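You operate a simulated robot arm through the tools that you are given. There is no shell and no other tool. Be economical: measure what you need, move in short steps, check, and stop when the job is done.

You run a simulated robot arm. Do the job below in one go: nothing can be reset, and whatever is moved stays where it is left.

## Task
Count the rivet boxes on the top of the panel table, then put as many of the silver nuts from the top of the panel table on the top of the tool shelf. Then press the zero key two times. Then open the blue drawer, take the yellow collar and put it in the inside of the blue drawer, then shut the drawer. Then fetch the blue buffer from the top of the panel table and set it on top of the orange cover there. Then fetch the brush from the top of the panel table and stand it on top of the blue cover. Then take the clear cartridge and leave it on the top of the cream box. The order counts. Set down upright: brush, clear cartridge.

Only the result counts: the job must be done as asked and must still hold three seconds after the hand-in. Knocking over, shifting, dropping, spilling or breaking anything else fails it. Lids that push on must go on centred and level and be pressed home; caps that screw on are set level and turned clockwise until they are tight.

## Robot
A 7-joint arm with a two-finger parallel gripper on a trunk, on a base that drives. Base frame: it is fixed to the floor where the robot stands at the start and does not move with it; the origin is under the middle of the robot, x ahead of it, y to its left, z up; the surface under the hand at the start is at about z = 0.8. Units: m, rad, N and s.
With the tool pointing down near the work surface it reaches from about 0.44 to 0.9 m from the robot's upright axis, wherever it stands. Its first joint turns from -0.297 to 2.199 rad. Places, roughly: blue buffer (6x6x2 cm) [1.1, 0.6, 0.8]; blue cover (11x15x5 cm) [-1.2, 0.8, 0.9]; blue drawer [1.1, 0.8, 0.7]; brush (3x3x19 cm) [0.9, 0.4, 0.9]; clear cartridge (5x5x11 cm) [0.7, 0.6, 0.9]; inside of the blue drawer [1, 0.8, 0.7]; orange cover (11x15x5 cm) [0.8, 0.5, 0.8]; rivet box [1, 0.25, 0.75]; silver nut (3x3x2 cm) [0.9, -0.1, 0.8]; silver nut (4x3x2 cm) [0.9, 0.1, 0.8]; top of the cream box (16x15 cm) [0.52, 0.38, 0.88]; top of the tool shelf [0.7, -2.7, 0.9]; yellow collar (5x5x2 cm) [-1.5, 0.2, 0.9]; zero key [-1.3, 0.5, 0.9]. Payload 1.57 kg.
Tool frame: the origin (TCP) lies between the finger pads and is the grasp point; the fingertips stand 0.03 m ahead of it; z points along the fingers, y is the line along which they close. Largest opening 0.08 m; finger width 0.017, thickness 0.012; the body of the gripper, 0.04 by 0.082 m, starts 0.08 m behind the TCP.
Orientation is that of the tool frame in the base frame, as a unit quaternion [x, y, z, w]. With the fingers straight down and closing along the base's y, the tool's x points along the base's -x, its y along +y and its z along -z.

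## Interface
- The arm moves only by the tool play_rows. Its argument "rows" is a list of rows, each an object (a shift or turn left out is 0, a gripper value left out holds the last) with "translation": the shift along the tool's x, y, z in mm, a list of three; "rot": the turn, a rotation vector about the tool's x, y, z in rad, a list of three. In form: [{"translation": [dx, dy, dz], "rot": [rx, ry, rz]}, ...]. A call has 1 to 12 rows; each row shifts and turns the commanded pose from where the row before left it, along the tool's axes as they then stand. "grip" is the closure, from 0 (fully open) to 1 (shut), set as the call begins (left out, the last holds). Rows are played at 5 a second. More than 0.05 m and 0.15 rad between two rows, or a gripper value outside its range, and nothing of the call is played. Where a pose cannot be reached the arm comes as near as it can. A force on the tool above 40 N (or 10 N above the force at the start of the call, whichever is more), or a blocked arm, ends the call early, and 0.2 s more pass. Each finger travels about 0.045 m/s and halts on what it meets, pressing with about 42 N; the grip force reading is that of the motor and also rises with nothing between the fingers. The clock runs only during rows and for 0.2 s after the last one: add rows that do not move to give the fingers time. The reply holds the time, the measured pose of the TCP, the force on the tool along the base axes, the opening and the grip force, in the units named above and with some noise, with the torque about the TCP (base axes, N m) and any sound that the robot's microphone picked up.
- Cameras (640 x 400 px; columns grow to the right, rows downward): "scene" is now at [0.0073, -0.1816, 1.3356]; the picture's right is [0.55, -0.84, 0.00], its down [-0.35, -0.23, -0.91] and it looks along [0.76, 0.50, -0.41] (base axes); focal length 280 px, centre (320, 200). "wrist" rides on the gripper at [0.072, -0.007, -0.122] in the tool frame; the picture's right is [0.09, 1.00, 0.00], its down [-0.84, 0.08, -0.54] and it looks along [-0.54, 0.05, 0.84] (tool axes); focal length 238 px, centre (320, 200). There is no depth. A picture from a camera that has moved, and an enlarged one, comes with that camera's place and axes in the base frame and with its lens. The place of the scene camera against the robot may be out by one fixed shift of up to 0.018 m in any direction.
- snapshot(camera): a new picture of that camera. The clock stands still meanwhile.
- raise_lower(by): slides the trunk up (or, below 0, down) by that many m; the arm and the scene camera ride with it, the base frame stays. It gives what a move gives, with no picture.
- roll_base(legs): drives the robot by 1 to 6 legs, each [ahead, left, turn to the left] in m, m and rad, along the robot's own axes; the way and the turn of a leg run together, so that a leg with both is an arc; at most 1.5 m and 3.142 rad a leg. The arm and the cameras ride along, it lands a little off, and it stops where it bumps. It gives what a move gives.
- turn_head(pan, tilt): turns the head with the scene camera to pan (to the left, within 1.902 rad either way) and tilt (down, from -0.506 to 1.204), counted from straight ahead of the robot. It gives what a move gives.
- close_up(camera, box): a new picture of the part [left, top, right, bottom] of that camera's present view, enlarged. The clock stands still meanwhile.
- finish_job(): hands the job in; it is judged then, once.

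Go step by step. Nothing tells you exact positions but the pictures and the camera data: compare them with the known pose of the tool, close in by small moves and look again before you grip or let go. The budget is 217 turns and 202 pictures, counting those below and the enlarged ones. Unless the task says otherwise, let go and move clear before handing in.

The tools are called after ">>>" as name(argument=value, ...) on one line, values as JSON. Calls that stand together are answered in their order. play_rows: Moves the arm, as the interface text tells. Its arguments: {"type":"object","properties":{"rows":{"type":"array"},"grip":{"type":"number"}},"required":["rows"]} The other tools are called the same way: raise_lower (by) slides the trunk up or down; roll_base (legs) drives the base; turn_head (pan, tilt) turns the head that bears the scene camera; snapshot (camera) takes a picture; close_up (camera, box) takes an enlarged picture of a part of a camera's view; finish_job () hands the job in.

At the start:

```text
time: 0.0
tool_pos: [0.6789, 0.2102, 1.1882]
tcp_rot: [0.0, 1.0, 0.0, 0.0]
wrist_force: [0.0, 0.1, -0.7]
ft_torque: [-0.03, 0.01, -0.01]
grip_width: 0.0801
grip_force: 0.1
trunk travel left (down, up): [-0.7, 0.09]
robot x, y, heading: [-0.0037, -0.0022, 0.003]
head pan, tilt: [0.579, 0.426]
```

scene: 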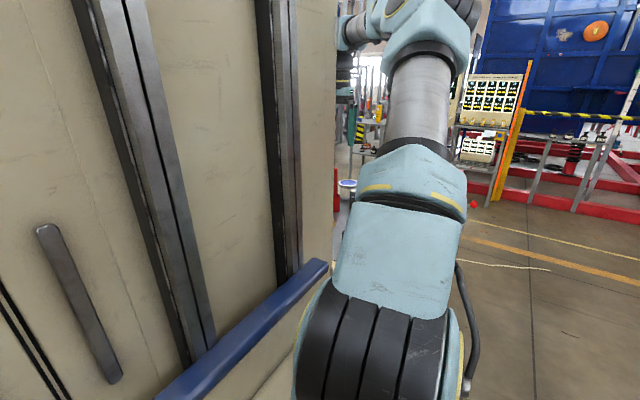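
wrist: 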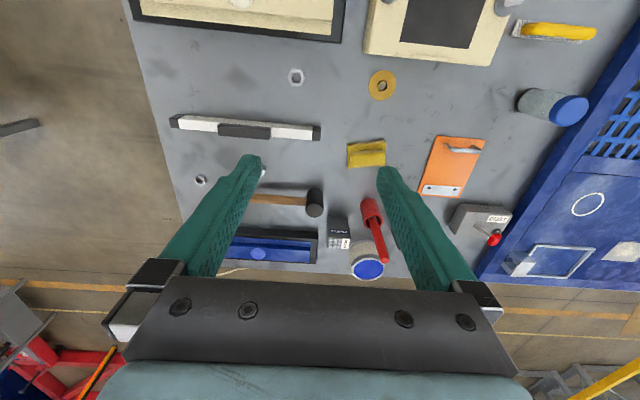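

The wrist view shows the panel table with nuts, a rivet box and other items. I'll enlarge it to count the boxes and find the nuts, and look around with the head.

>>> close_up(camera="wrist", box=[120, 0, 380, 160])

>>> close_up(camera="wrist", box=[160, 130, 420, 290])

>>> close_up(camera="wrist", box=[340, 0, 640, 190])

>>> close_up(camera="wrist", box=[400, 120, 640, 290])

```text
2.46 times, centred on (250, 80) of wrist
camera zoom: at [0.6063, 0.2035, 1.31], right [-0.09, 1.0, 0.0], down [0.84, 0.08, 0.54], along [0.54, 0.05, -0.84], focal length 587 px, centre (492, 495)
```

zoom: 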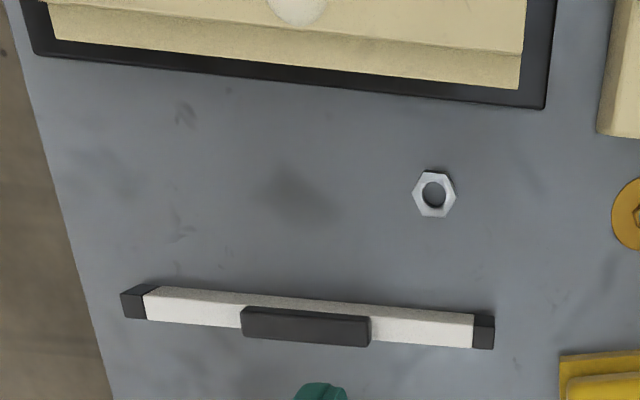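

```text
2.46 times, centred on (290, 210) of wrist
camera zoom: at [0.6063, 0.2035, 1.31], right [-0.09, 1.0, 0.0], down [0.84, 0.08, 0.54], along [0.54, 0.05, -0.84], focal length 587 px, centre (394, 175)
```

zoom: 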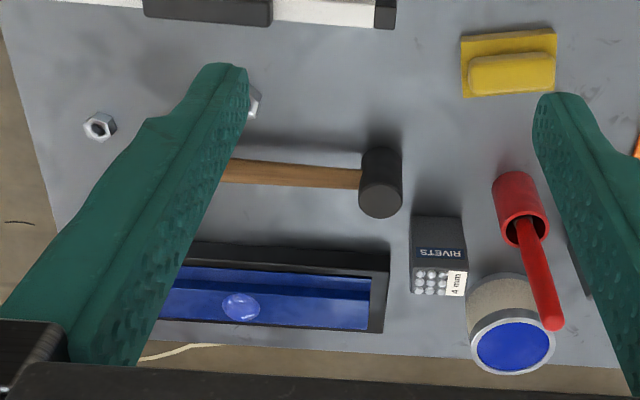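

```text
2.11 times, centred on (490, 95) of wrist
camera zoom: at [0.6063, 0.2035, 1.31], right [-0.09, 1.0, 0.0], down [0.84, 0.08, 0.54], along [0.54, 0.05, -0.84], focal length 502 px, centre (-38, 421)
```

zoom: 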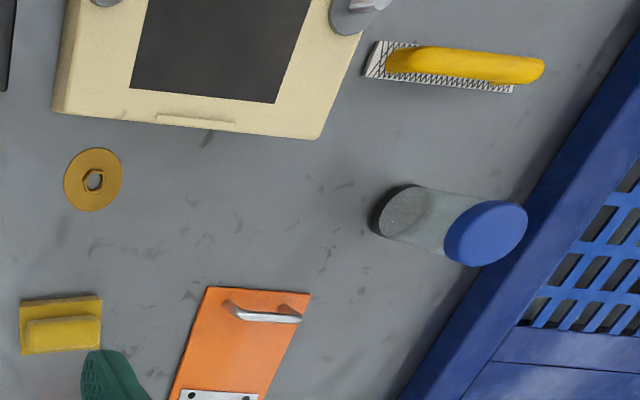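

```text
2.35 times, centred on (520, 205) of wrist
camera zoom: at [0.6063, 0.2035, 1.31], right [-0.09, 1.0, 0.0], down [0.84, 0.08, 0.54], along [0.54, 0.05, -0.84], focal length 561 px, centre (-151, 188)
```

zoom: 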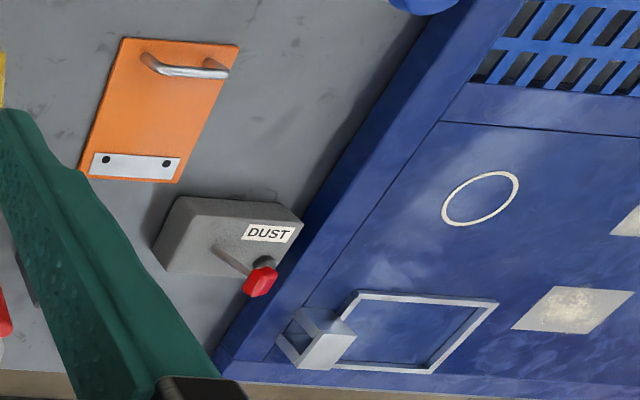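

I see three nuts and one rivet box so far. I'll check the rest of the surroundings with the head camera.

>>> turn_head(pan=0.1, tilt=0.6)

>>> snapshot(camera="scene")

>>> turn_head(pan=1.6, tilt=0.3)

>>> snapshot(camera="scene")

>>> turn_head(pan=-1.6, tilt=0.3)

>>> snapshot(camera="scene")

```text
time: 0.9
tool_pos: [0.6782, 0.2113, 1.1879]
tcp_rot: [0.0, 1.0, 0.0, 0.0]
wrist_force: [0.6, -0.2, 0.2]
ft_torque: [-0.02, 0.02, 0.01]
grip_width: 0.0801
grip_force: 0.1
trunk travel left (down, up): [-0.7, 0.09]
robot x, y, heading: [0.0017, -0.0027, 0.001]
head pan, tilt: [0.099, 0.6]
```

```text
195 pictures are left
camera scene: at [0.018, -0.2233, 1.3198], right [0.1, -0.99, 0.0], down [-0.56, -0.06, -0.83], along [0.82, 0.08, -0.56], focal length 280 px, centre (320, 200)
```

scene: 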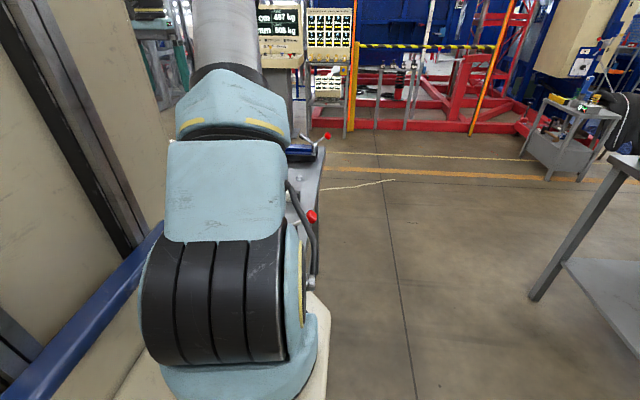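

```text
time: 2.5
tool_pos: [0.6776, 0.2107, 1.1878]
tcp_rot: [0.0, 1.0, 0.0, 0.0]
wrist_force: [0.6, 0.2, 0.2]
ft_torque: [0.02, 0.01, 0.0]
grip_width: 0.0801
grip_force: 0.2
trunk travel left (down, up): [-0.7, 0.09]
robot x, y, heading: [-0.0014, 0.0009, 0.0]
head pan, tilt: [1.6, 0.3]
```

```text
194 pictures are left
camera scene: at [-0.0727, -0.1388, 1.3473], right [1.0, 0.03, 0.0], down [0.01, -0.3, -0.96], along [-0.03, 0.95, -0.3], focal length 280 px, centre (320, 200)
```

scene: 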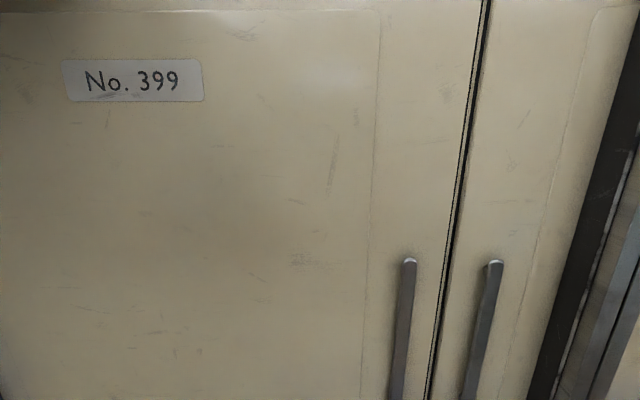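

```text
time: 5.2
tool_pos: [0.6779, 0.2112, 1.1883]
tcp_rot: [0.0, 1.0, 0.0, 0.0]
wrist_force: [0.0, 0.2, -0.2]
ft_torque: [0.0, -0.02, 0.02]
grip_width: 0.08
grip_force: 0.0
trunk travel left (down, up): [-0.7, 0.09]
robot x, y, heading: [-0.0019, -0.0004, 0.001]
head pan, tilt: [-1.6, 0.3]
```

```text
193 pictures are left
camera scene: at [-0.0727, -0.3255, 1.3473], right [-1.0, 0.03, 0.0], down [0.01, 0.3, -0.96], along [-0.03, -0.95, -0.3], focal length 280 px, centre (320, 200)
```

scene: 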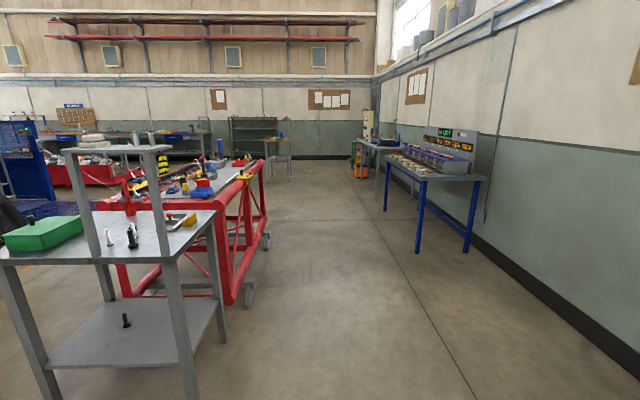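

One rivet box so far; the shelf lies to the right. I'll move the hand right to see the rest of the table without fingers hiding things.

>>> play_rows(rows=[{"translation": [0, -50, 0]}, {"translation": [0, -50, 0]}, {"translation": [0, -50, 0]}, {"translation": [0, -50, 0]}, {"translation": [0, 0, 0]}])

>>> snapshot(camera="wrist")

```text
time: 6.5
tool_pos: [0.6771, 0.0105, 1.1881]
tcp_rot: [-0.001, 1.0, 0.0, 0.001]
wrist_force: [-0.4, 0.0, -0.3]
ft_torque: [-0.04, 0.03, 0.03]
grip_width: 0.08
grip_force: 0.0
trunk travel left (down, up): [-0.7, 0.09]
robot x, y, heading: [-0.0039, 0.0013, 0.003]
head pan, tilt: [-1.6, 0.3]
```

```text
192 pictures are left
camera wrist: at [0.6055, 0.0021, 1.31], right [-0.09, 1.0, 0.0], down [0.84, 0.08, 0.54], along [0.54, 0.05, -0.84], focal length 238 px, centre (320, 200)
```

wrist: 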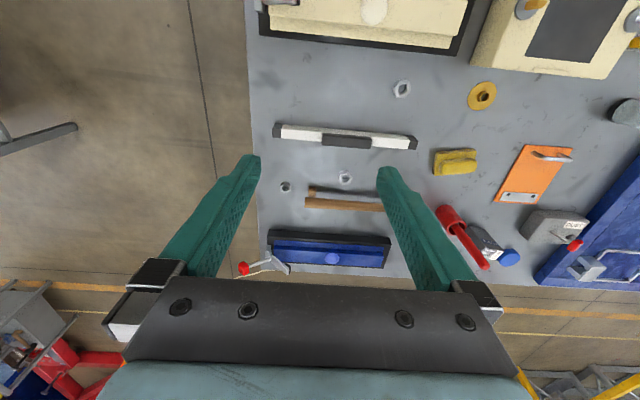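

>>> play_rows(rows=[{"translation": [50, 50, 0]}, {"translation": [50, 50, 0]}, {"translation": [50, 50, 0]}, {"translation": [0, 50, 0]}, {"translation": [0, 50, 0]}, {"translation": [0, 0, 0]}])

>>> snapshot(camera="wrist")

>>> play_rows(rows=[{"translation": [0, 50, 0]}, {"translation": [0, 50, 0]}, {"translation": [0, 50, 0]}, {"translation": [-50, 50, 0]}, {"translation": [-50, 50, 0]}, {"translation": [0, 50, 0]}, {"translation": [0, 0, 0]}])

>>> snapshot(camera="wrist")

```text
refused: row 1 steps farther than a row can; nothing moved
```

```text
191 pictures are left
camera wrist: at [0.6055, 0.0021, 1.31], right [-0.09, 1.0, 0.0], down [0.84, 0.08, 0.54], along [0.54, 0.05, -0.84], focal length 238 px, centre (320, 200)
```

wrist: 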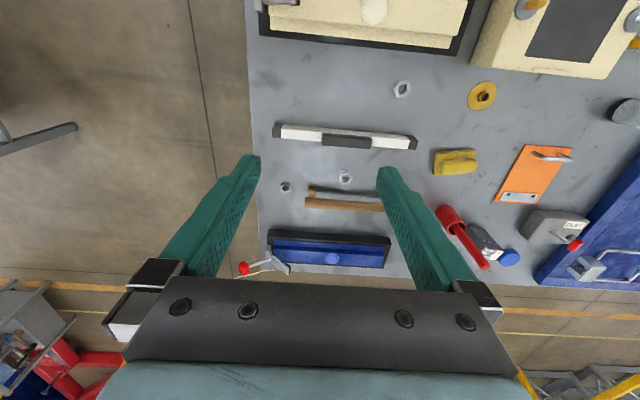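

```text
refused: row 4 steps farther than a row can; nothing moved
```

```text
190 pictures are left
camera wrist: at [0.6055, 0.0021, 1.31], right [-0.09, 1.0, 0.0], down [0.84, 0.08, 0.54], along [0.54, 0.05, -0.84], focal length 238 px, centre (320, 200)
```

wrist: 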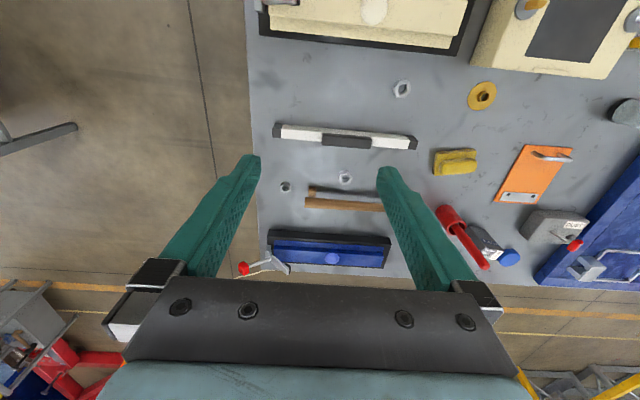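

Diagonal steps must stay within 50 mm total; I'll split them.

>>> play_rows(rows=[{"translation": [35, 35, 0]}, {"translation": [35, 35, 0]}, {"translation": [35, 35, 0]}, {"translation": [35, 35, 0]}, {"translation": [0, 50, 0]}, {"translation": [0, 50, 0]}, {"translation": [0, 0, 0]}])

>>> snapshot(camera="wrist")

>>> play_rows(rows=[{"translation": [0, 50, 0]}, {"translation": [0, 50, 0]}, {"translation": [-35, 35, 0]}, {"translation": [-35, 35, 0]}, {"translation": [-35, 35, 0]}, {"translation": [0, 50, 0]}, {"translation": [0, 0, 0]}])

>>> snapshot(camera="wrist")

```text
time: 8.2
tool_pos: [0.5459, 0.2377, 1.2141]
tcp_rot: [0.012, 1.0, 0.016, 0.022]
wrist_force: [-0.4, 1.2, 0.5]
ft_torque: [-0.02, -0.03, 0.02]
grip_width: 0.0798
grip_force: 0.1
trunk travel left (down, up): [-0.7, 0.09]
robot x, y, heading: [0.0, 0.0003, -0.003]
head pan, tilt: [-1.6, 0.3]
stopped in row 7: the arm was blocked; the commanded pose is now the measured one
```

```text
189 pictures are left
camera wrist: at [0.469, 0.2277, 1.3325], right [-0.07, 1.0, 0.03], down [0.81, 0.04, 0.58], along [0.58, 0.06, -0.81], focal length 238 px, centre (320, 200)
```

wrist: 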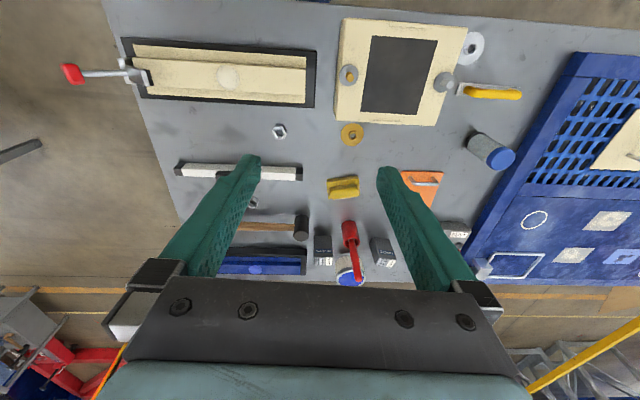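

```text
time: 9.8
tool_pos: [0.6156, 0.3262, 1.1926]
tcp_rot: [0.007, 1.0, 0.007, 0.013]
wrist_force: [0.6, 0.3, 0.0]
ft_torque: [-0.02, 0.02, -0.03]
grip_width: 0.0798
grip_force: 0.1
out of reach, approached as far as the arm can: row 2, 3, 4, 5, 6
trunk travel left (down, up): [-0.7, 0.09]
robot x, y, heading: [-0.002, 0.0005, 0.003]
head pan, tilt: [-1.6, 0.3]
```

```text
188 pictures are left
camera wrist: at [0.5409, 0.318, 1.3119], right [-0.08, 1.0, 0.01], down [0.82, 0.06, 0.57], along [0.56, 0.05, -0.82], focal length 238 px, centre (320, 200)
```

wrist: 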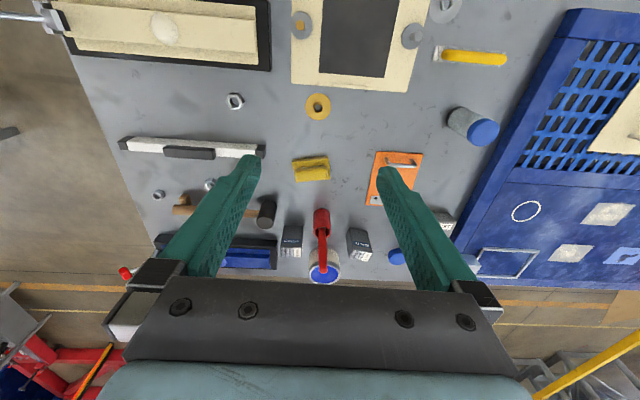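

A second dark box shows up next to the brush; let me look closely.

>>> close_up(camera="wrist", box=[255, 190, 415, 290])

>>> close_up(camera="wrist", box=[90, 60, 270, 220])

```text
4.00 times, centred on (335, 240) of wrist
camera zoom: at [0.5409, 0.318, 1.3119], right [-0.08, 1.0, 0.01], down [0.82, 0.06, 0.57], along [0.56, 0.05, -0.82], focal length 953 px, centre (260, 40)
```

zoom: 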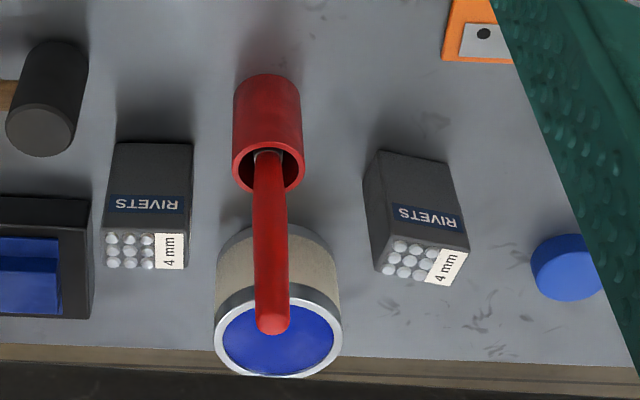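

```text
2.50 times, centred on (180, 140) of wrist
camera zoom: at [0.5409, 0.318, 1.3119], right [-0.08, 1.0, 0.01], down [0.82, 0.06, 0.57], along [0.56, 0.05, -0.82], focal length 596 px, centre (670, 350)
```

zoom: 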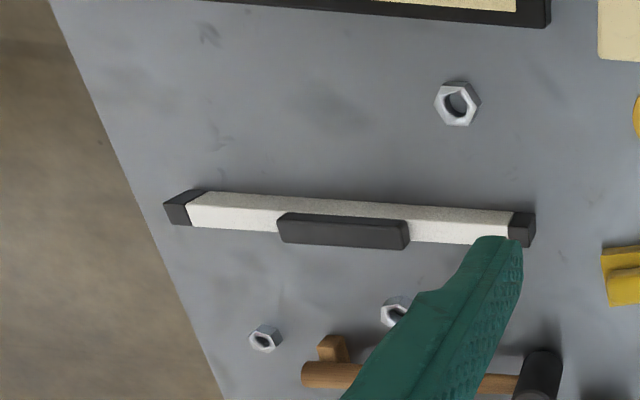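

Two rivet boxes, so two nuts go to the tool shelf. I'll look closely at the shelf area on the right.

>>> close_up(camera="scene", box=[0, 120, 300, 310])

>>> turn_head(pan=-1.0, tilt=0.3)

>>> snapshot(camera="scene")

```text
2.11 times, centred on (150, 215) of scene
camera zoom: at [-0.0727, -0.3255, 1.3473], right [-1.0, 0.03, 0.0], down [0.01, 0.3, -0.96], along [-0.03, -0.95, -0.3], focal length 589 px, centre (678, 168)
```

zoom: 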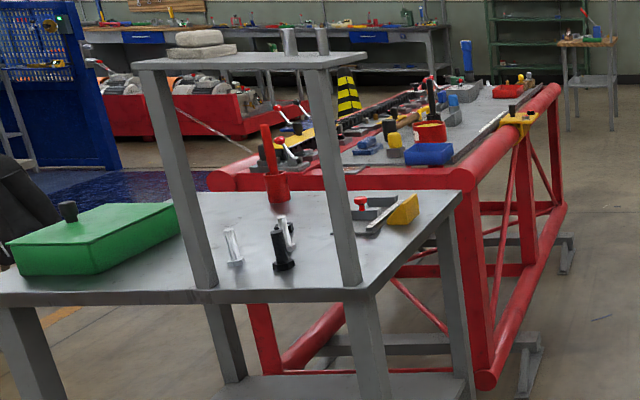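

```text
time: 10.8
tool_pos: [0.6161, 0.3271, 1.1922]
tcp_rot: [0.007, 1.0, 0.006, 0.013]
wrist_force: [0.3, 0.2, 0.4]
ft_torque: [0.03, -0.03, 0.04]
grip_width: 0.08
grip_force: 0.0
trunk travel left (down, up): [-0.7, 0.09]
robot x, y, heading: [0.0011, -0.0006, 0.0]
head pan, tilt: [-1.0, 0.3]
```

```text
184 pictures are left
camera scene: at [-0.0196, -0.3108, 1.3473], right [-0.84, -0.54, 0.0], down [-0.16, 0.25, -0.96], along [0.52, -0.8, -0.3], focal length 280 px, centre (320, 200)
```

scene: 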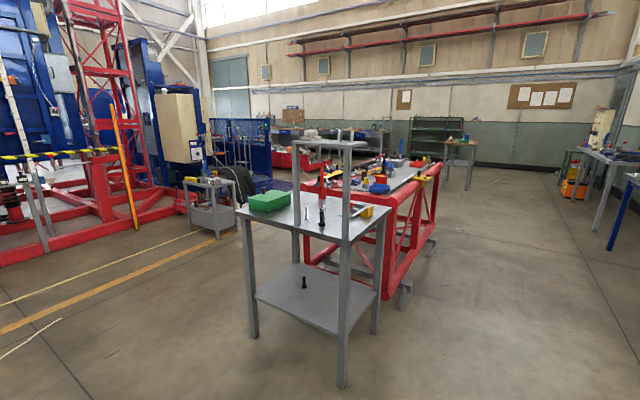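

The red-framed table at about y=-2.7 matches "tool shelf". Now I go above nut 2, at about [0.86, 0.08].

>>> play_rows(rows=[{"translation": [-30, -30, 15], "rot": [0.012, 0.026, -0.014]}, {"translation": [-30, -30, 20]}, {"translation": [-30, -30, 20]}, {"translation": [-30, -30, 20]}, {"translation": [-30, -30, 20]}, {"translation": [-30, -30, 20]}, {"translation": [-30, -30, 20]}, {"translation": [-30, -30, 20]}, {"translation": [0, 0, 20]}, {"translation": [0, 0, 0]}])

>>> snapshot(camera="wrist")

```text
time: 13.1
tool_pos: [0.8549, 0.087, 1.0189]
tcp_rot: [0.001, 1.0, 0.001, 0.0]
wrist_force: [-1.0, -0.7, 0.1]
ft_torque: [0.01, -0.01, -0.02]
grip_width: 0.0802
grip_force: 0.0
trunk travel left (down, up): [-0.7, 0.09]
robot x, y, heading: [-0.0021, -0.0017, -0.0]
head pan, tilt: [-1.0, 0.3]
```

```text
183 pictures are left
camera wrist: at [0.7829, 0.0787, 1.1404], right [-0.09, 1.0, 0.0], down [0.84, 0.08, 0.54], along [0.54, 0.05, -0.84], focal length 238 px, centre (320, 200)
```

wrist: 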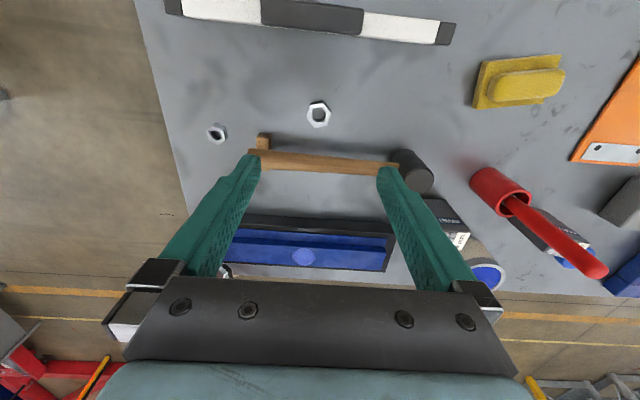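

Nut 2 lies at about [0.859, 0.083]. Descending partway and looking again.

>>> play_rows(rows=[{"translation": [-4, -4, 40]}, {"translation": [0, 0, 40]}, {"translation": [0, 0, 40]}, {"translation": [0, 0, 30]}, {"translation": [0, 0, 0]}])

>>> snapshot(camera="wrist")

```text
time: 14.2
tool_pos: [0.8591, 0.0832, 0.8677]
tcp_rot: [0.0, 1.0, 0.001, 0.001]
wrist_force: [0.6, 0.5, -0.1]
ft_torque: [-0.02, -0.01, 0.06]
grip_width: 0.0799
grip_force: 0.0
trunk travel left (down, up): [-0.7, 0.09]
robot x, y, heading: [0.0024, -0.0002, 0.001]
head pan, tilt: [-1.0, 0.3]
```

```text
182 pictures are left
camera wrist: at [0.7868, 0.0757, 0.9901], right [-0.09, 1.0, 0.0], down [0.84, 0.08, 0.54], along [0.54, 0.05, -0.84], focal length 238 px, centre (320, 200)
```

wrist: 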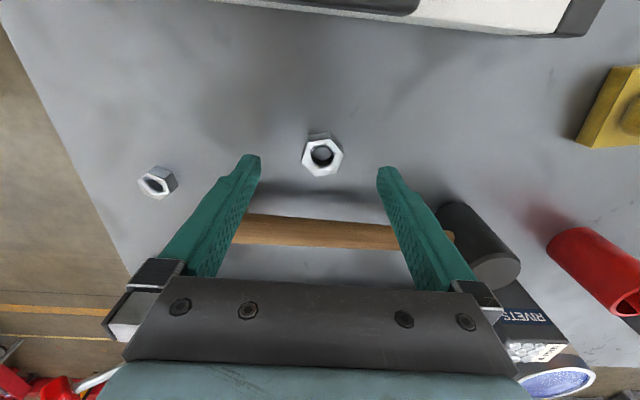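

Well centred. Descending and closing.

>>> play_rows(rows=[{"translation": [2, 0, 20]}, {"translation": [0, 0, 6]}, {"translation": [0, 0, 5]}, {"translation": [0, 0, 0]}])

>>> close_up(camera="wrist", box=[220, 100, 420, 225])

```text
time: 15.2
tool_pos: [0.8562, 0.0831, 0.8379]
tcp_rot: [0.0, 1.0, 0.001, 0.001]
wrist_force: [0.1, 0.1, -0.1]
ft_torque: [0.0, -0.02, -0.05]
grip_width: 0.0803
grip_force: 0.2
trunk travel left (down, up): [-0.7, 0.09]
robot x, y, heading: [-0.0002, 0.0009, 0.004]
head pan, tilt: [-1.0, 0.3]
```

```text
3.20 times, centred on (320, 162) of wrist
camera zoom: at [0.7854, 0.0754, 0.9586], right [-0.09, 1.0, 0.0], down [0.84, 0.08, 0.54], along [0.54, 0.05, -0.84], focal length 763 px, centre (320, 320)
```

zoom: 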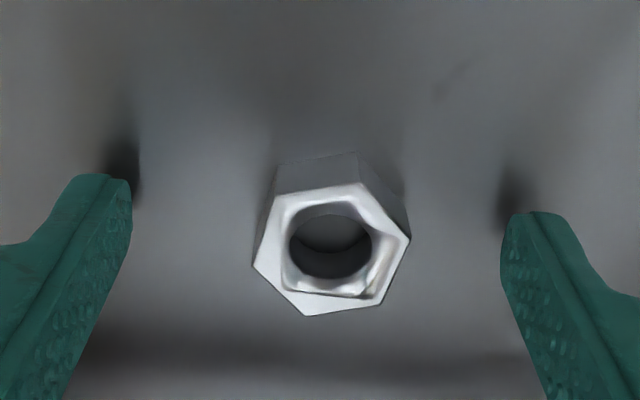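

I'll turn about 0.23 rad so the fingers meet the flats, then close.

>>> play_rows(rows=[{"rot": [0, 0, 0.115]}, {"rot": [0, 0, 0.115]}, {"translation": [0, 0, 3]}, {"translation": [0, 0, 0]}])

>>> play_rows(rows=[{}, {}, {}, {}, {}], grip=1)

>>> close_up(camera="wrist", box=[220, 100, 420, 225])

```text
time: 16.2
tool_pos: [0.8571, 0.0832, 0.8336]
tcp_rot: [0.115, 0.993, 0.001, 0.0]
wrist_force: [-1.0, -0.3, 0.6]
ft_torque: [0.02, 0.0, 0.02]
grip_width: 0.0799
grip_force: 0.1
trunk travel left (down, up): [-0.7, 0.09]
robot x, y, heading: [-0.0035, 0.0018, 0.0]
head pan, tilt: [-1.0, 0.3]
```

```text
time: 17.4
tool_pos: [0.8565, 0.0835, 0.8342]
tcp_rot: [0.114, 0.994, 0.001, -0.001]
wrist_force: [-0.1, -0.8, 0.0]
ft_torque: [-0.01, -0.02, 0.01]
grip_width: 0.0291
grip_force: 31.9
trunk travel left (down, up): [-0.7, 0.09]
robot x, y, heading: [0.0023, -0.0, 0.002]
head pan, tilt: [-1.0, 0.3]
```

```text
3.20 times, centred on (320, 162) of wrist
camera zoom: at [0.7857, 0.0918, 0.9559], right [0.14, 0.99, 0.0], down [0.83, -0.12, 0.54], along [0.54, -0.07, -0.84], focal length 763 px, centre (320, 320)
```

zoom: 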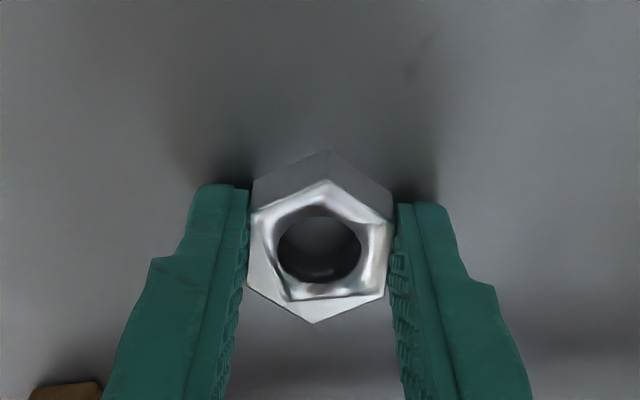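

Nut gripped (29 mm). Lifting and retracting before driving to the shelf.

>>> play_rows(rows=[{"translation": [0, 0, -50]}, {"translation": [0, 0, -50]}, {"translation": [0, 0, -50]}, {"translation": [0, 0, -50]}, {"translation": [35, 0, -35]}, {"translation": [50, 0, 0]}, {"translation": [50, 0, 0]}, {"translation": [30, 0, 0]}, {}])

>>> turn_head(pan=-1.9, tilt=0.5)

>>> snapshot(camera="scene")

>>> snapshot(camera="wrist")

```text
time: 19.4
tool_pos: [0.6968, 0.1201, 1.0678]
tcp_rot: [0.115, 0.993, 0.002, 0.001]
wrist_force: [0.3, -0.5, -0.7]
ft_torque: [0.02, 0.02, 0.01]
grip_width: 0.029
grip_force: 38.9
trunk travel left (down, up): [-0.7, 0.09]
robot x, y, heading: [-0.0002, 0.0028, 0.003]
head pan, tilt: [-1.0, 0.3]
```

```text
time: 20.6
tool_pos: [0.6961, 0.121, 1.0683]
tcp_rot: [0.114, 0.993, 0.002, 0.001]
wrist_force: [0.5, 0.4, -0.1]
ft_torque: [-0.01, -0.03, 0.01]
grip_width: 0.0291
grip_force: 38.7
trunk travel left (down, up): [-0.7, 0.09]
robot x, y, heading: [0.0012, -0.0004, 0.001]
head pan, tilt: [-1.901, 0.499]
```

```text
179 pictures are left
camera scene: at [-0.0993, -0.3183, 1.3289], right [-0.95, 0.32, 0.0], down [0.15, 0.45, -0.88], along [-0.28, -0.83, -0.48], focal length 280 px, centre (320, 200)
```

scene: 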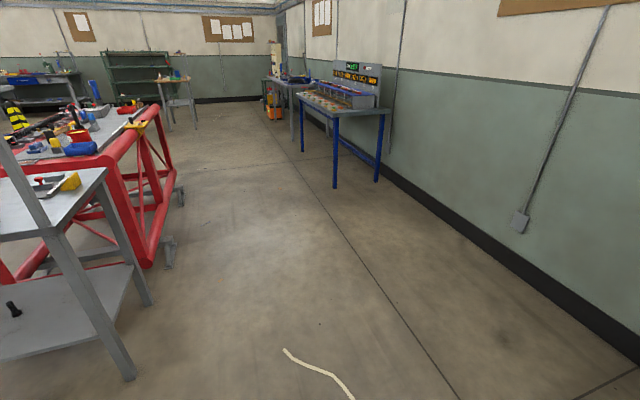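

```text
178 pictures are left
camera wrist: at [0.625, 0.1286, 1.1905], right [0.14, 0.99, 0.0], down [0.83, -0.12, 0.54], along [0.54, -0.07, -0.84], focal length 238 px, centre (320, 200)
```

wrist: 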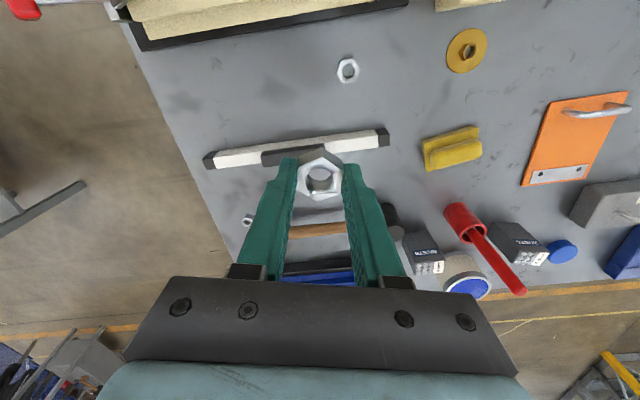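

>>> roll_base(legs=[[-0.5, 0, 0], [0, -1.35, 0], [0, -1.3, 0]])

>>> turn_head(pan=0, tilt=0.5)

>>> snapshot(camera="scene")

>>> snapshot(camera="wrist")

```text
time: 36.2
tool_pos: [0.2454, -2.5318, 1.0692]
tcp_rot: [0.102, 0.995, 0.001, 0.0]
wrist_force: [-0.1, 0.5, -0.4]
ft_torque: [-0.02, 0.0, 0.02]
grip_width: 0.0292
grip_force: 38.8
trunk travel left (down, up): [-0.7, 0.09]
robot x, y, heading: [-0.447, -2.6688, 0.027]
head pan, tilt: [-1.901, 0.499]
```

```text
time: 38.0
tool_pos: [0.2459, -2.5321, 1.0685]
tcp_rot: [0.102, 0.995, 0.0, 0.001]
wrist_force: [0.5, -1.1, -1.4]
ft_torque: [-0.01, 0.0, 0.0]
grip_width: 0.0291
grip_force: 38.6
trunk travel left (down, up): [-0.7, 0.09]
robot x, y, heading: [-0.4464, -2.667, 0.025]
head pan, tilt: [0.0, 0.499]
```

```text
177 pictures are left
camera scene: at [-0.421, -2.9012, 1.3289], right [0.02, -1.0, 0.0], down [-0.48, -0.01, -0.88], along [0.88, 0.02, -0.48], focal length 280 px, centre (320, 200)
```

scene: 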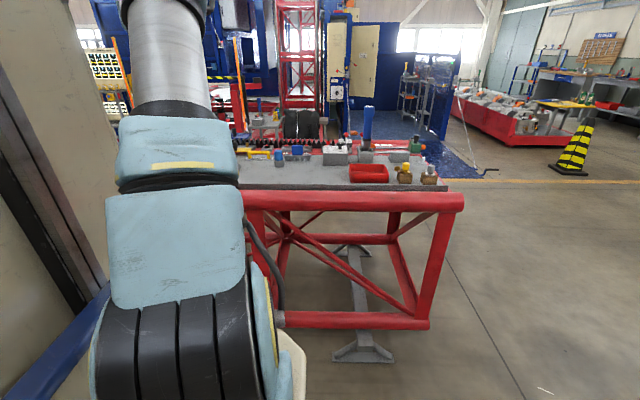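

```text
176 pictures are left
camera wrist: at [0.174, -2.5255, 1.1905], right [0.11, 0.99, 0.0], down [0.83, -0.1, 0.54], along [0.54, -0.06, -0.84], focal length 238 px, centre (320, 200)
```

wrist: 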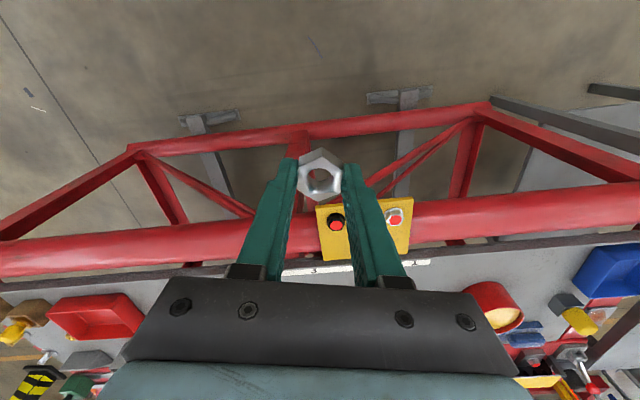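

The red table (tool shelf) is ahead with a free grey area in front. I'll raise the hand and drive in a bit closer.

>>> play_rows(rows=[{"translation": [0, 0, -40]}, {"translation": [0, 0, -40]}, {}])

>>> roll_base(legs=[[0.33, -0.15, -0.025]])

>>> snapshot(camera="wrist")

>>> snapshot(camera="scene")

```text
time: 38.8
tool_pos: [0.2453, -2.5323, 1.1482]
tcp_rot: [0.102, 0.995, 0.001, 0.0]
wrist_force: [0.3, 0.0, -1.0]
ft_torque: [-0.05, -0.02, -0.01]
grip_width: 0.029
grip_force: 39.0
trunk travel left (down, up): [-0.7, 0.09]
robot x, y, heading: [-0.4489, -2.6706, 0.022]
head pan, tilt: [0.0, 0.499]
```

```text
time: 41.1
tool_pos: [0.576, -2.6988, 1.15]
tcp_rot: [0.115, 0.993, 0.001, 0.0]
wrist_force: [-0.1, 0.0, -1.2]
ft_torque: [0.0, 0.01, -0.03]
grip_width: 0.0291
grip_force: 39.1
trunk travel left (down, up): [-0.7, 0.09]
robot x, y, heading: [-0.1191, -2.8158, -0.005]
head pan, tilt: [0.0, 0.499]
```

```text
175 pictures are left
camera wrist: at [0.5056, -2.6896, 1.2704], right [0.14, 0.99, 0.0], down [0.83, -0.12, 0.54], along [0.54, -0.07, -0.84], focal length 238 px, centre (320, 200)
```

wrist: 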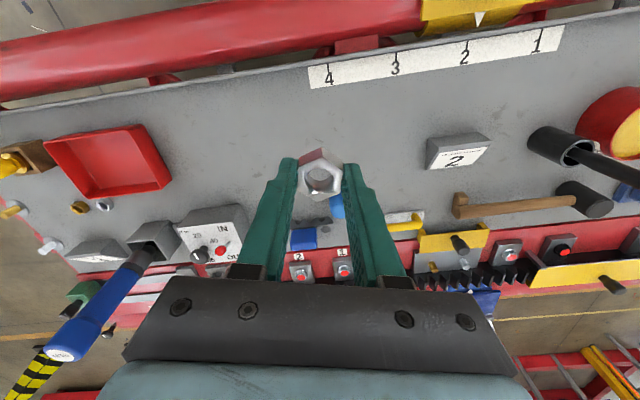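

```text
174 pictures are left
camera scene: at [-0.0989, -3.0478, 1.3289], right [0.0, -1.0, 0.0], down [-0.48, 0.0, -0.88], along [0.88, 0.0, -0.48], focal length 280 px, centre (320, 200)
```

scene: 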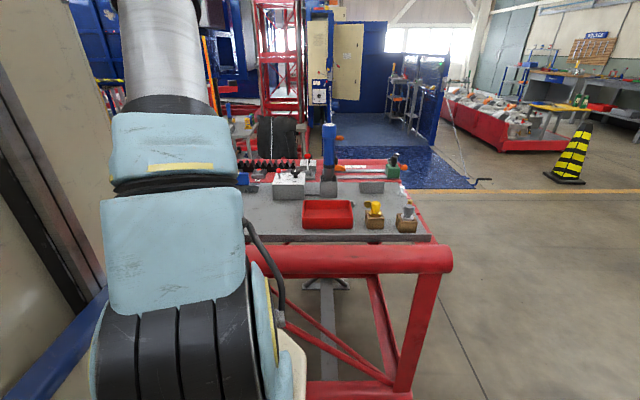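

Free grey surface right below the hand (table height about 0.84–0.86). Lowering and feeling for contact.

>>> play_rows(rows=[{"translation": [-15, 0, 45]}, {"translation": [0, 0, 50]}, {"translation": [0, 0, 50]}, {"translation": [0, 0, 50]}, {"translation": [0, 0, 25]}, {}])

>>> snapshot(camera="wrist")

```text
time: 42.5
tool_pos: [0.5919, -2.7026, 0.9281]
tcp_rot: [0.115, 0.993, 0.001, 0.0]
wrist_force: [0.8, 0.1, -0.2]
ft_torque: [0.02, 0.03, 0.01]
grip_width: 0.029
grip_force: 39.3
trunk travel left (down, up): [-0.7, 0.09]
robot x, y, heading: [-0.1171, -2.8151, -0.007]
head pan, tilt: [0.0, 0.499]
```

```text
173 pictures are left
camera wrist: at [0.5203, -2.6925, 1.0504], right [0.14, 0.99, 0.0], down [0.83, -0.12, 0.54], along [0.54, -0.07, -0.84], focal length 238 px, centre (320, 200)
```

wrist: 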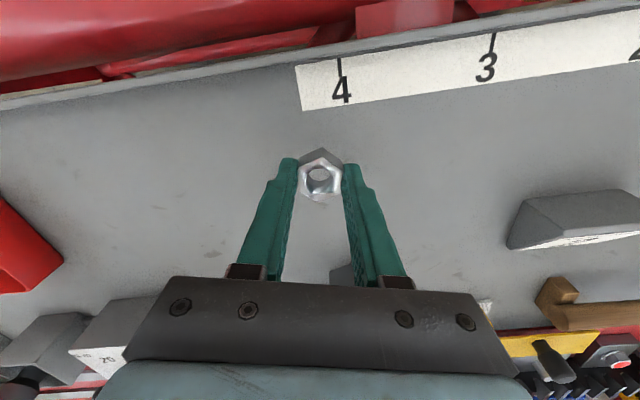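

>>> play_rows(rows=[{"translation": [-10, 0, 15]}, {"translation": [0, 0, 8]}, {"translation": [0, 0, 5]}, {"translation": [0, 0, 5]}, {"translation": [0, 0, 4]}, {"translation": [0, 0, 4]}, {"translation": [0, 0, 4]}, {"translation": [0, 0, 4]}, {"translation": [0, 0, 4]}, {"translation": [0, 0, 4]}])

>>> snapshot(camera="wrist")

```text
time: 43.9
tool_pos: [0.6018, -2.7018, 0.8947]
tcp_rot: [0.115, 0.993, 0.002, 0.004]
wrist_force: [-6.0, -3.2, 19.0]
ft_torque: [-0.3, 0.37, -0.04]
grip_width: 0.029
grip_force: 39.5
trunk travel left (down, up): [-0.7, 0.09]
robot x, y, heading: [-0.1209, -2.8196, -0.002]
head pan, tilt: [0.0, 0.499]
stopped in row 6: the force on the tool passed its limit at 43 N (the readings are from after the stop); the commanded pose is now the measured one
```

```text
172 pictures are left
camera wrist: at [0.5305, -2.6944, 1.0156], right [0.14, 0.99, 0.01], down [0.83, -0.12, 0.55], along [0.54, -0.07, -0.84], focal length 238 px, centre (320, 200)
```

wrist: 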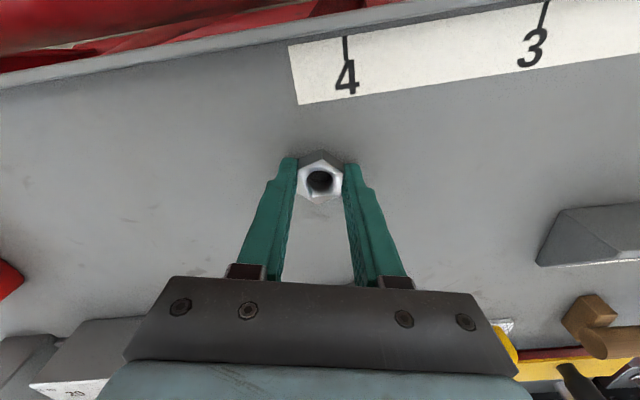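

Contact at z≈0.895 (shelf surface ~0.86). Release and rise.

>>> play_rows(rows=[{"translation": [0, 0, -1]}, {}])

>>> play_rows(rows=[{}, {}, {}, {}, {}, {"translation": [0, 0, -30]}, {"translation": [0, 0, -50]}, {"translation": [0, 0, -50]}, {"translation": [0, 0, -50]}, {"translation": [0, 0, -50]}, {}], grip=0)

>>> snapshot(camera="wrist")

```text
time: 44.5
tool_pos: [0.6029, -2.7026, 0.8934]
tcp_rot: [0.116, 0.993, 0.003, 0.004]
wrist_force: [-4.4, -1.7, 17.1]
ft_torque: [-0.27, 0.29, -0.07]
grip_width: 0.0288
grip_force: 38.8
trunk travel left (down, up): [-0.7, 0.09]
robot x, y, heading: [-0.1194, -2.8163, -0.0]
head pan, tilt: [0.0, 0.499]
```

```text
time: 46.9
tool_pos: [0.6023, -2.7039, 1.1241]
tcp_rot: [0.116, 0.993, 0.003, 0.003]
wrist_force: [0.1, -0.2, -0.9]
ft_torque: [-0.01, -0.01, 0.02]
grip_width: 0.08
grip_force: 0.1
trunk travel left (down, up): [-0.7, 0.09]
robot x, y, heading: [-0.1208, -2.8182, -0.007]
head pan, tilt: [0.0, 0.499]
```

```text
171 pictures are left
camera wrist: at [0.5301, -2.6952, 1.246], right [0.14, 0.99, 0.0], down [0.83, -0.12, 0.55], along [0.54, -0.07, -0.84], focal length 238 px, centre (320, 200)
```

wrist: 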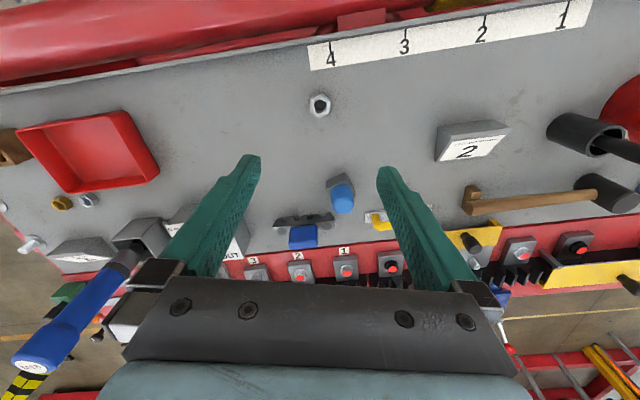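

Nut placed. Driving back for the second one.

>>> roll_base(legs=[[-0.4, 0, 0.005], [0, 1.35, 0], [0, 1.3, 0], [0.4, 0, 0]])

>>> snapshot(camera="wrist")

```text
time: 64.0
tool_pos: [0.5937, -0.0529, 1.124]
tcp_rot: [0.111, 0.994, 0.002, 0.002]
wrist_force: [-1.2, 0.2, -0.6]
ft_torque: [0.03, 0.0, 0.02]
grip_width: 0.0803
grip_force: 0.1
trunk travel left (down, up): [-0.7, 0.09]
robot x, y, heading: [-0.1245, -0.1736, 0.006]
head pan, tilt: [0.0, 0.499]
```

```text
170 pictures are left
camera wrist: at [0.5213, -0.0459, 1.2455], right [0.13, 0.99, 0.0], down [0.83, -0.11, 0.55], along [0.54, -0.07, -0.84], focal length 238 px, centre (320, 200)
```

wrist: 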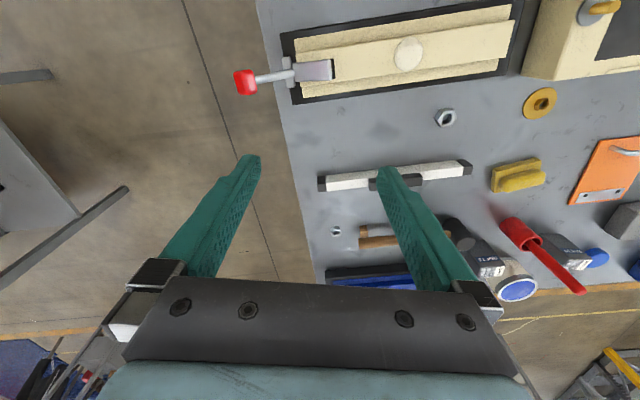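

>>> roll_base(legs=[[0.12, 0, 0]])

>>> play_rows(rows=[{"translation": [-44, 10, 20]}, {"translation": [-44, 10, 20]}, {"translation": [-44, 10, 20]}, {"translation": [-40, 8, 20]}, {"translation": [0, 0, 40]}, {"translation": [0, 0, 40]}, {}])

>>> snapshot(camera="wrist")

```text
time: 65.2
tool_pos: [0.7137, -0.0542, 1.1238]
tcp_rot: [0.111, 0.994, 0.003, 0.003]
wrist_force: [0.0, -0.5, 0.7]
ft_torque: [0.0, -0.01, -0.05]
grip_width: 0.08
grip_force: 0.1
trunk travel left (down, up): [-0.7, 0.09]
robot x, y, heading: [-0.0065, -0.1721, 0.003]
head pan, tilt: [0.0, 0.499]
```

```text
time: 66.8
tool_pos: [0.8607, -0.0537, 0.9803]
tcp_rot: [0.112, 0.994, 0.003, 0.003]
wrist_force: [0.2, 0.1, -0.2]
ft_torque: [0.02, 0.01, 0.0]
grip_width: 0.08
grip_force: 0.1
out of reach, approached as far as the arm can: row 4
trunk travel left (down, up): [-0.7, 0.09]
robot x, y, heading: [-0.0069, -0.1714, 0.009]
head pan, tilt: [0.0, 0.499]
```

```text
169 pictures are left
camera wrist: at [0.789, -0.046, 1.1015], right [0.13, 0.99, 0.0], down [0.83, -0.11, 0.55], along [0.54, -0.07, -0.84], focal length 238 px, centre (320, 200)
```

wrist: 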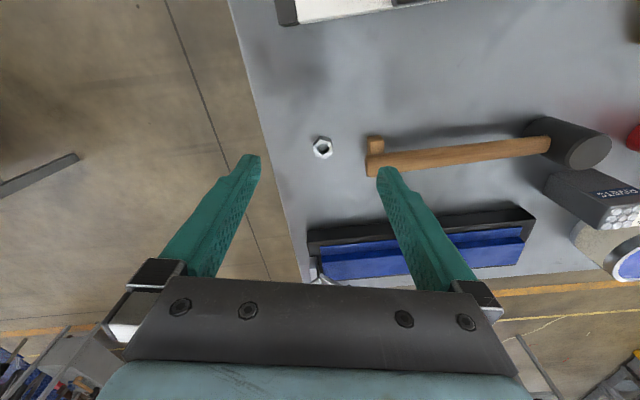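

>>> turn_head(pan=0, tilt=1.2)

>>> snapshot(camera="scene")

```text
time: 67.9
tool_pos: [0.8615, -0.0543, 0.9808]
tcp_rot: [0.112, 0.994, 0.002, 0.003]
wrist_force: [-0.4, -0.5, -0.4]
ft_torque: [0.0, -0.03, -0.01]
grip_width: 0.08
grip_force: 0.1
trunk travel left (down, up): [-0.7, 0.09]
robot x, y, heading: [-0.003, -0.1719, 0.004]
head pan, tilt: [0.0, 1.201]
```

```text
168 pictures are left
camera scene: at [-0.0184, -0.4042, 1.2753], right [0.01, -1.0, 0.0], down [-0.93, -0.01, -0.36], along [0.36, 0.0, -0.93], focal length 280 px, centre (320, 200)
```

scene: 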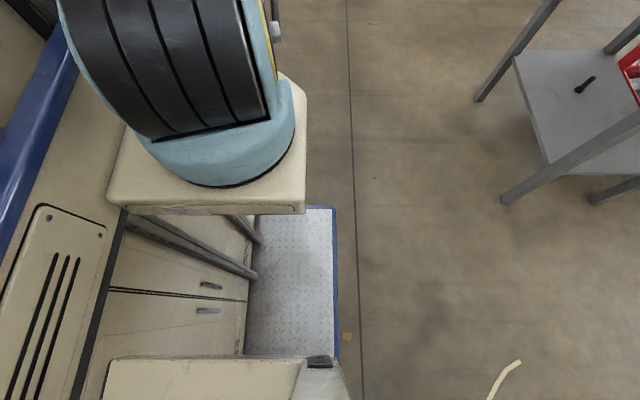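

The mount front is at x≈0.28 and the table edge at about 0.42, so a 6 cm advance is safe.

>>> roll_base(legs=[[0.06, 0, 0]])

>>> play_rows(rows=[{"translation": [0, 0, 40]}, {"translation": [0, 0, 40]}, {"translation": [0, 0, 20]}, {}])

>>> snapshot(camera="wrist")

```text
time: 69.0
tool_pos: [0.9174, -0.0525, 0.9793]
tcp_rot: [0.112, 0.994, 0.003, 0.004]
wrist_force: [-0.2, 0.1, -0.4]
ft_torque: [0.0, 0.02, -0.01]
grip_width: 0.0799
grip_force: 0.1
trunk travel left (down, up): [-0.7, 0.09]
robot x, y, heading: [0.0492, -0.1731, 0.007]
head pan, tilt: [0.0, 1.201]
stopped in leg 1: the robot was blocked; the commanded pose is now the measured one
```

```text
time: 70.0
tool_pos: [0.9188, -0.0537, 0.8805]
tcp_rot: [0.111, 0.994, 0.002, 0.003]
wrist_force: [-0.4, 0.0, 0.0]
ft_torque: [0.0, 0.03, 0.02]
grip_width: 0.0802
grip_force: 0.1
trunk travel left (down, up): [-0.7, 0.09]
robot x, y, heading: [0.0516, -0.1701, 0.002]
head pan, tilt: [0.0, 1.201]
```

```text
167 pictures are left
camera wrist: at [0.8456, -0.0454, 1.0011], right [0.13, 0.99, 0.0], down [0.83, -0.11, 0.55], along [0.54, -0.07, -0.84], focal length 238 px, centre (320, 200)
```

wrist: 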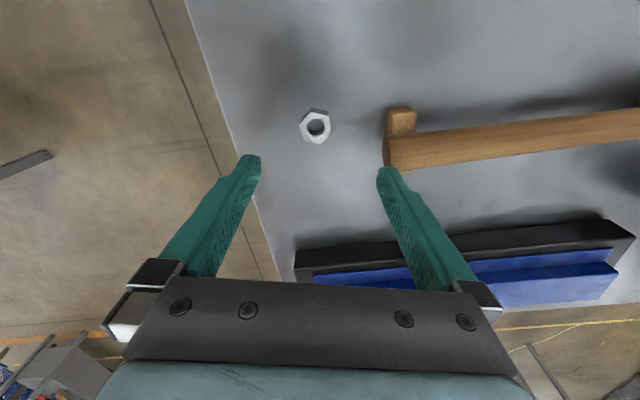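

The base touched something at x=0.05, so I'll stay behind that. The hammer handle is close to the nut, so I'll part-close the fingers; first a closer look at the nut.

>>> play_rows(rows=[{"translation": [23, -4, 0]}, {}, {}], grip=0.37)

>>> close_up(camera="wrist", box=[220, 90, 420, 215])

```text
time: 70.8
tool_pos: [0.8933, -0.0524, 0.8794]
tcp_rot: [0.111, 0.994, 0.002, 0.003]
wrist_force: [-0.2, 0.0, -0.8]
ft_torque: [0.03, -0.01, -0.02]
grip_width: 0.0503
grip_force: 0.1
trunk travel left (down, up): [-0.7, 0.09]
robot x, y, heading: [0.049, -0.1727, 0.002]
head pan, tilt: [0.0, 1.201]
```

```text
3.20 times, centred on (320, 152) of wrist
camera zoom: at [0.8223, -0.0441, 1.0012], right [0.13, 0.99, 0.0], down [0.83, -0.11, 0.55], along [0.54, -0.07, -0.84], focal length 763 px, centre (320, 352)
```

zoom: 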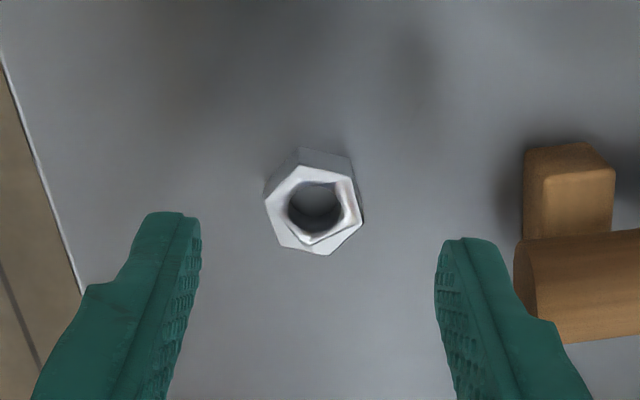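

>>> play_rows(rows=[{"translation": [-3, -2, 0], "rot": [0, 0, -0.13]}, {"rot": [0, 0, -0.13]}, {"rot": [0, 0, -0.13]}, {"translation": [0, 0, 25]}, {}])

>>> close_up(camera="wrist", box=[220, 90, 420, 215])

```text
time: 72.0
tool_pos: [0.8975, -0.0553, 0.854]
tcp_rot: [-0.083, 0.997, 0.002, 0.003]
wrist_force: [-0.3, 0.5, 0.0]
ft_torque: [0.02, 0.01, -0.05]
grip_width: 0.0505
grip_force: 0.1
trunk travel left (down, up): [-0.7, 0.09]
robot x, y, heading: [0.0505, -0.1708, 0.009]
head pan, tilt: [0.0, 1.201]
```

```text
3.20 times, centred on (320, 152) of wrist
camera zoom: at [0.8267, -0.0753, 0.9759], right [-0.26, 0.97, 0.0], down [0.81, 0.21, 0.55], along [0.53, 0.14, -0.84], focal length 763 px, centre (320, 352)
```

zoom: 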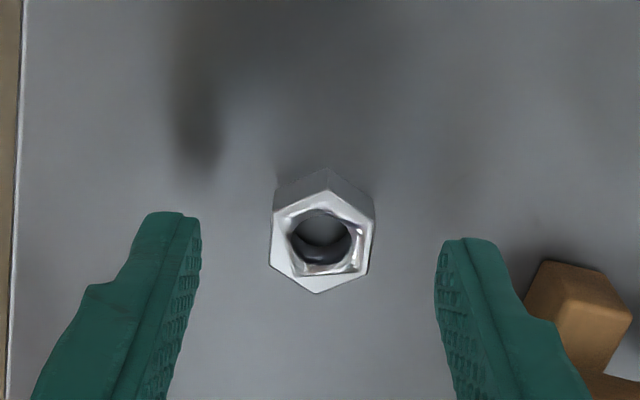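

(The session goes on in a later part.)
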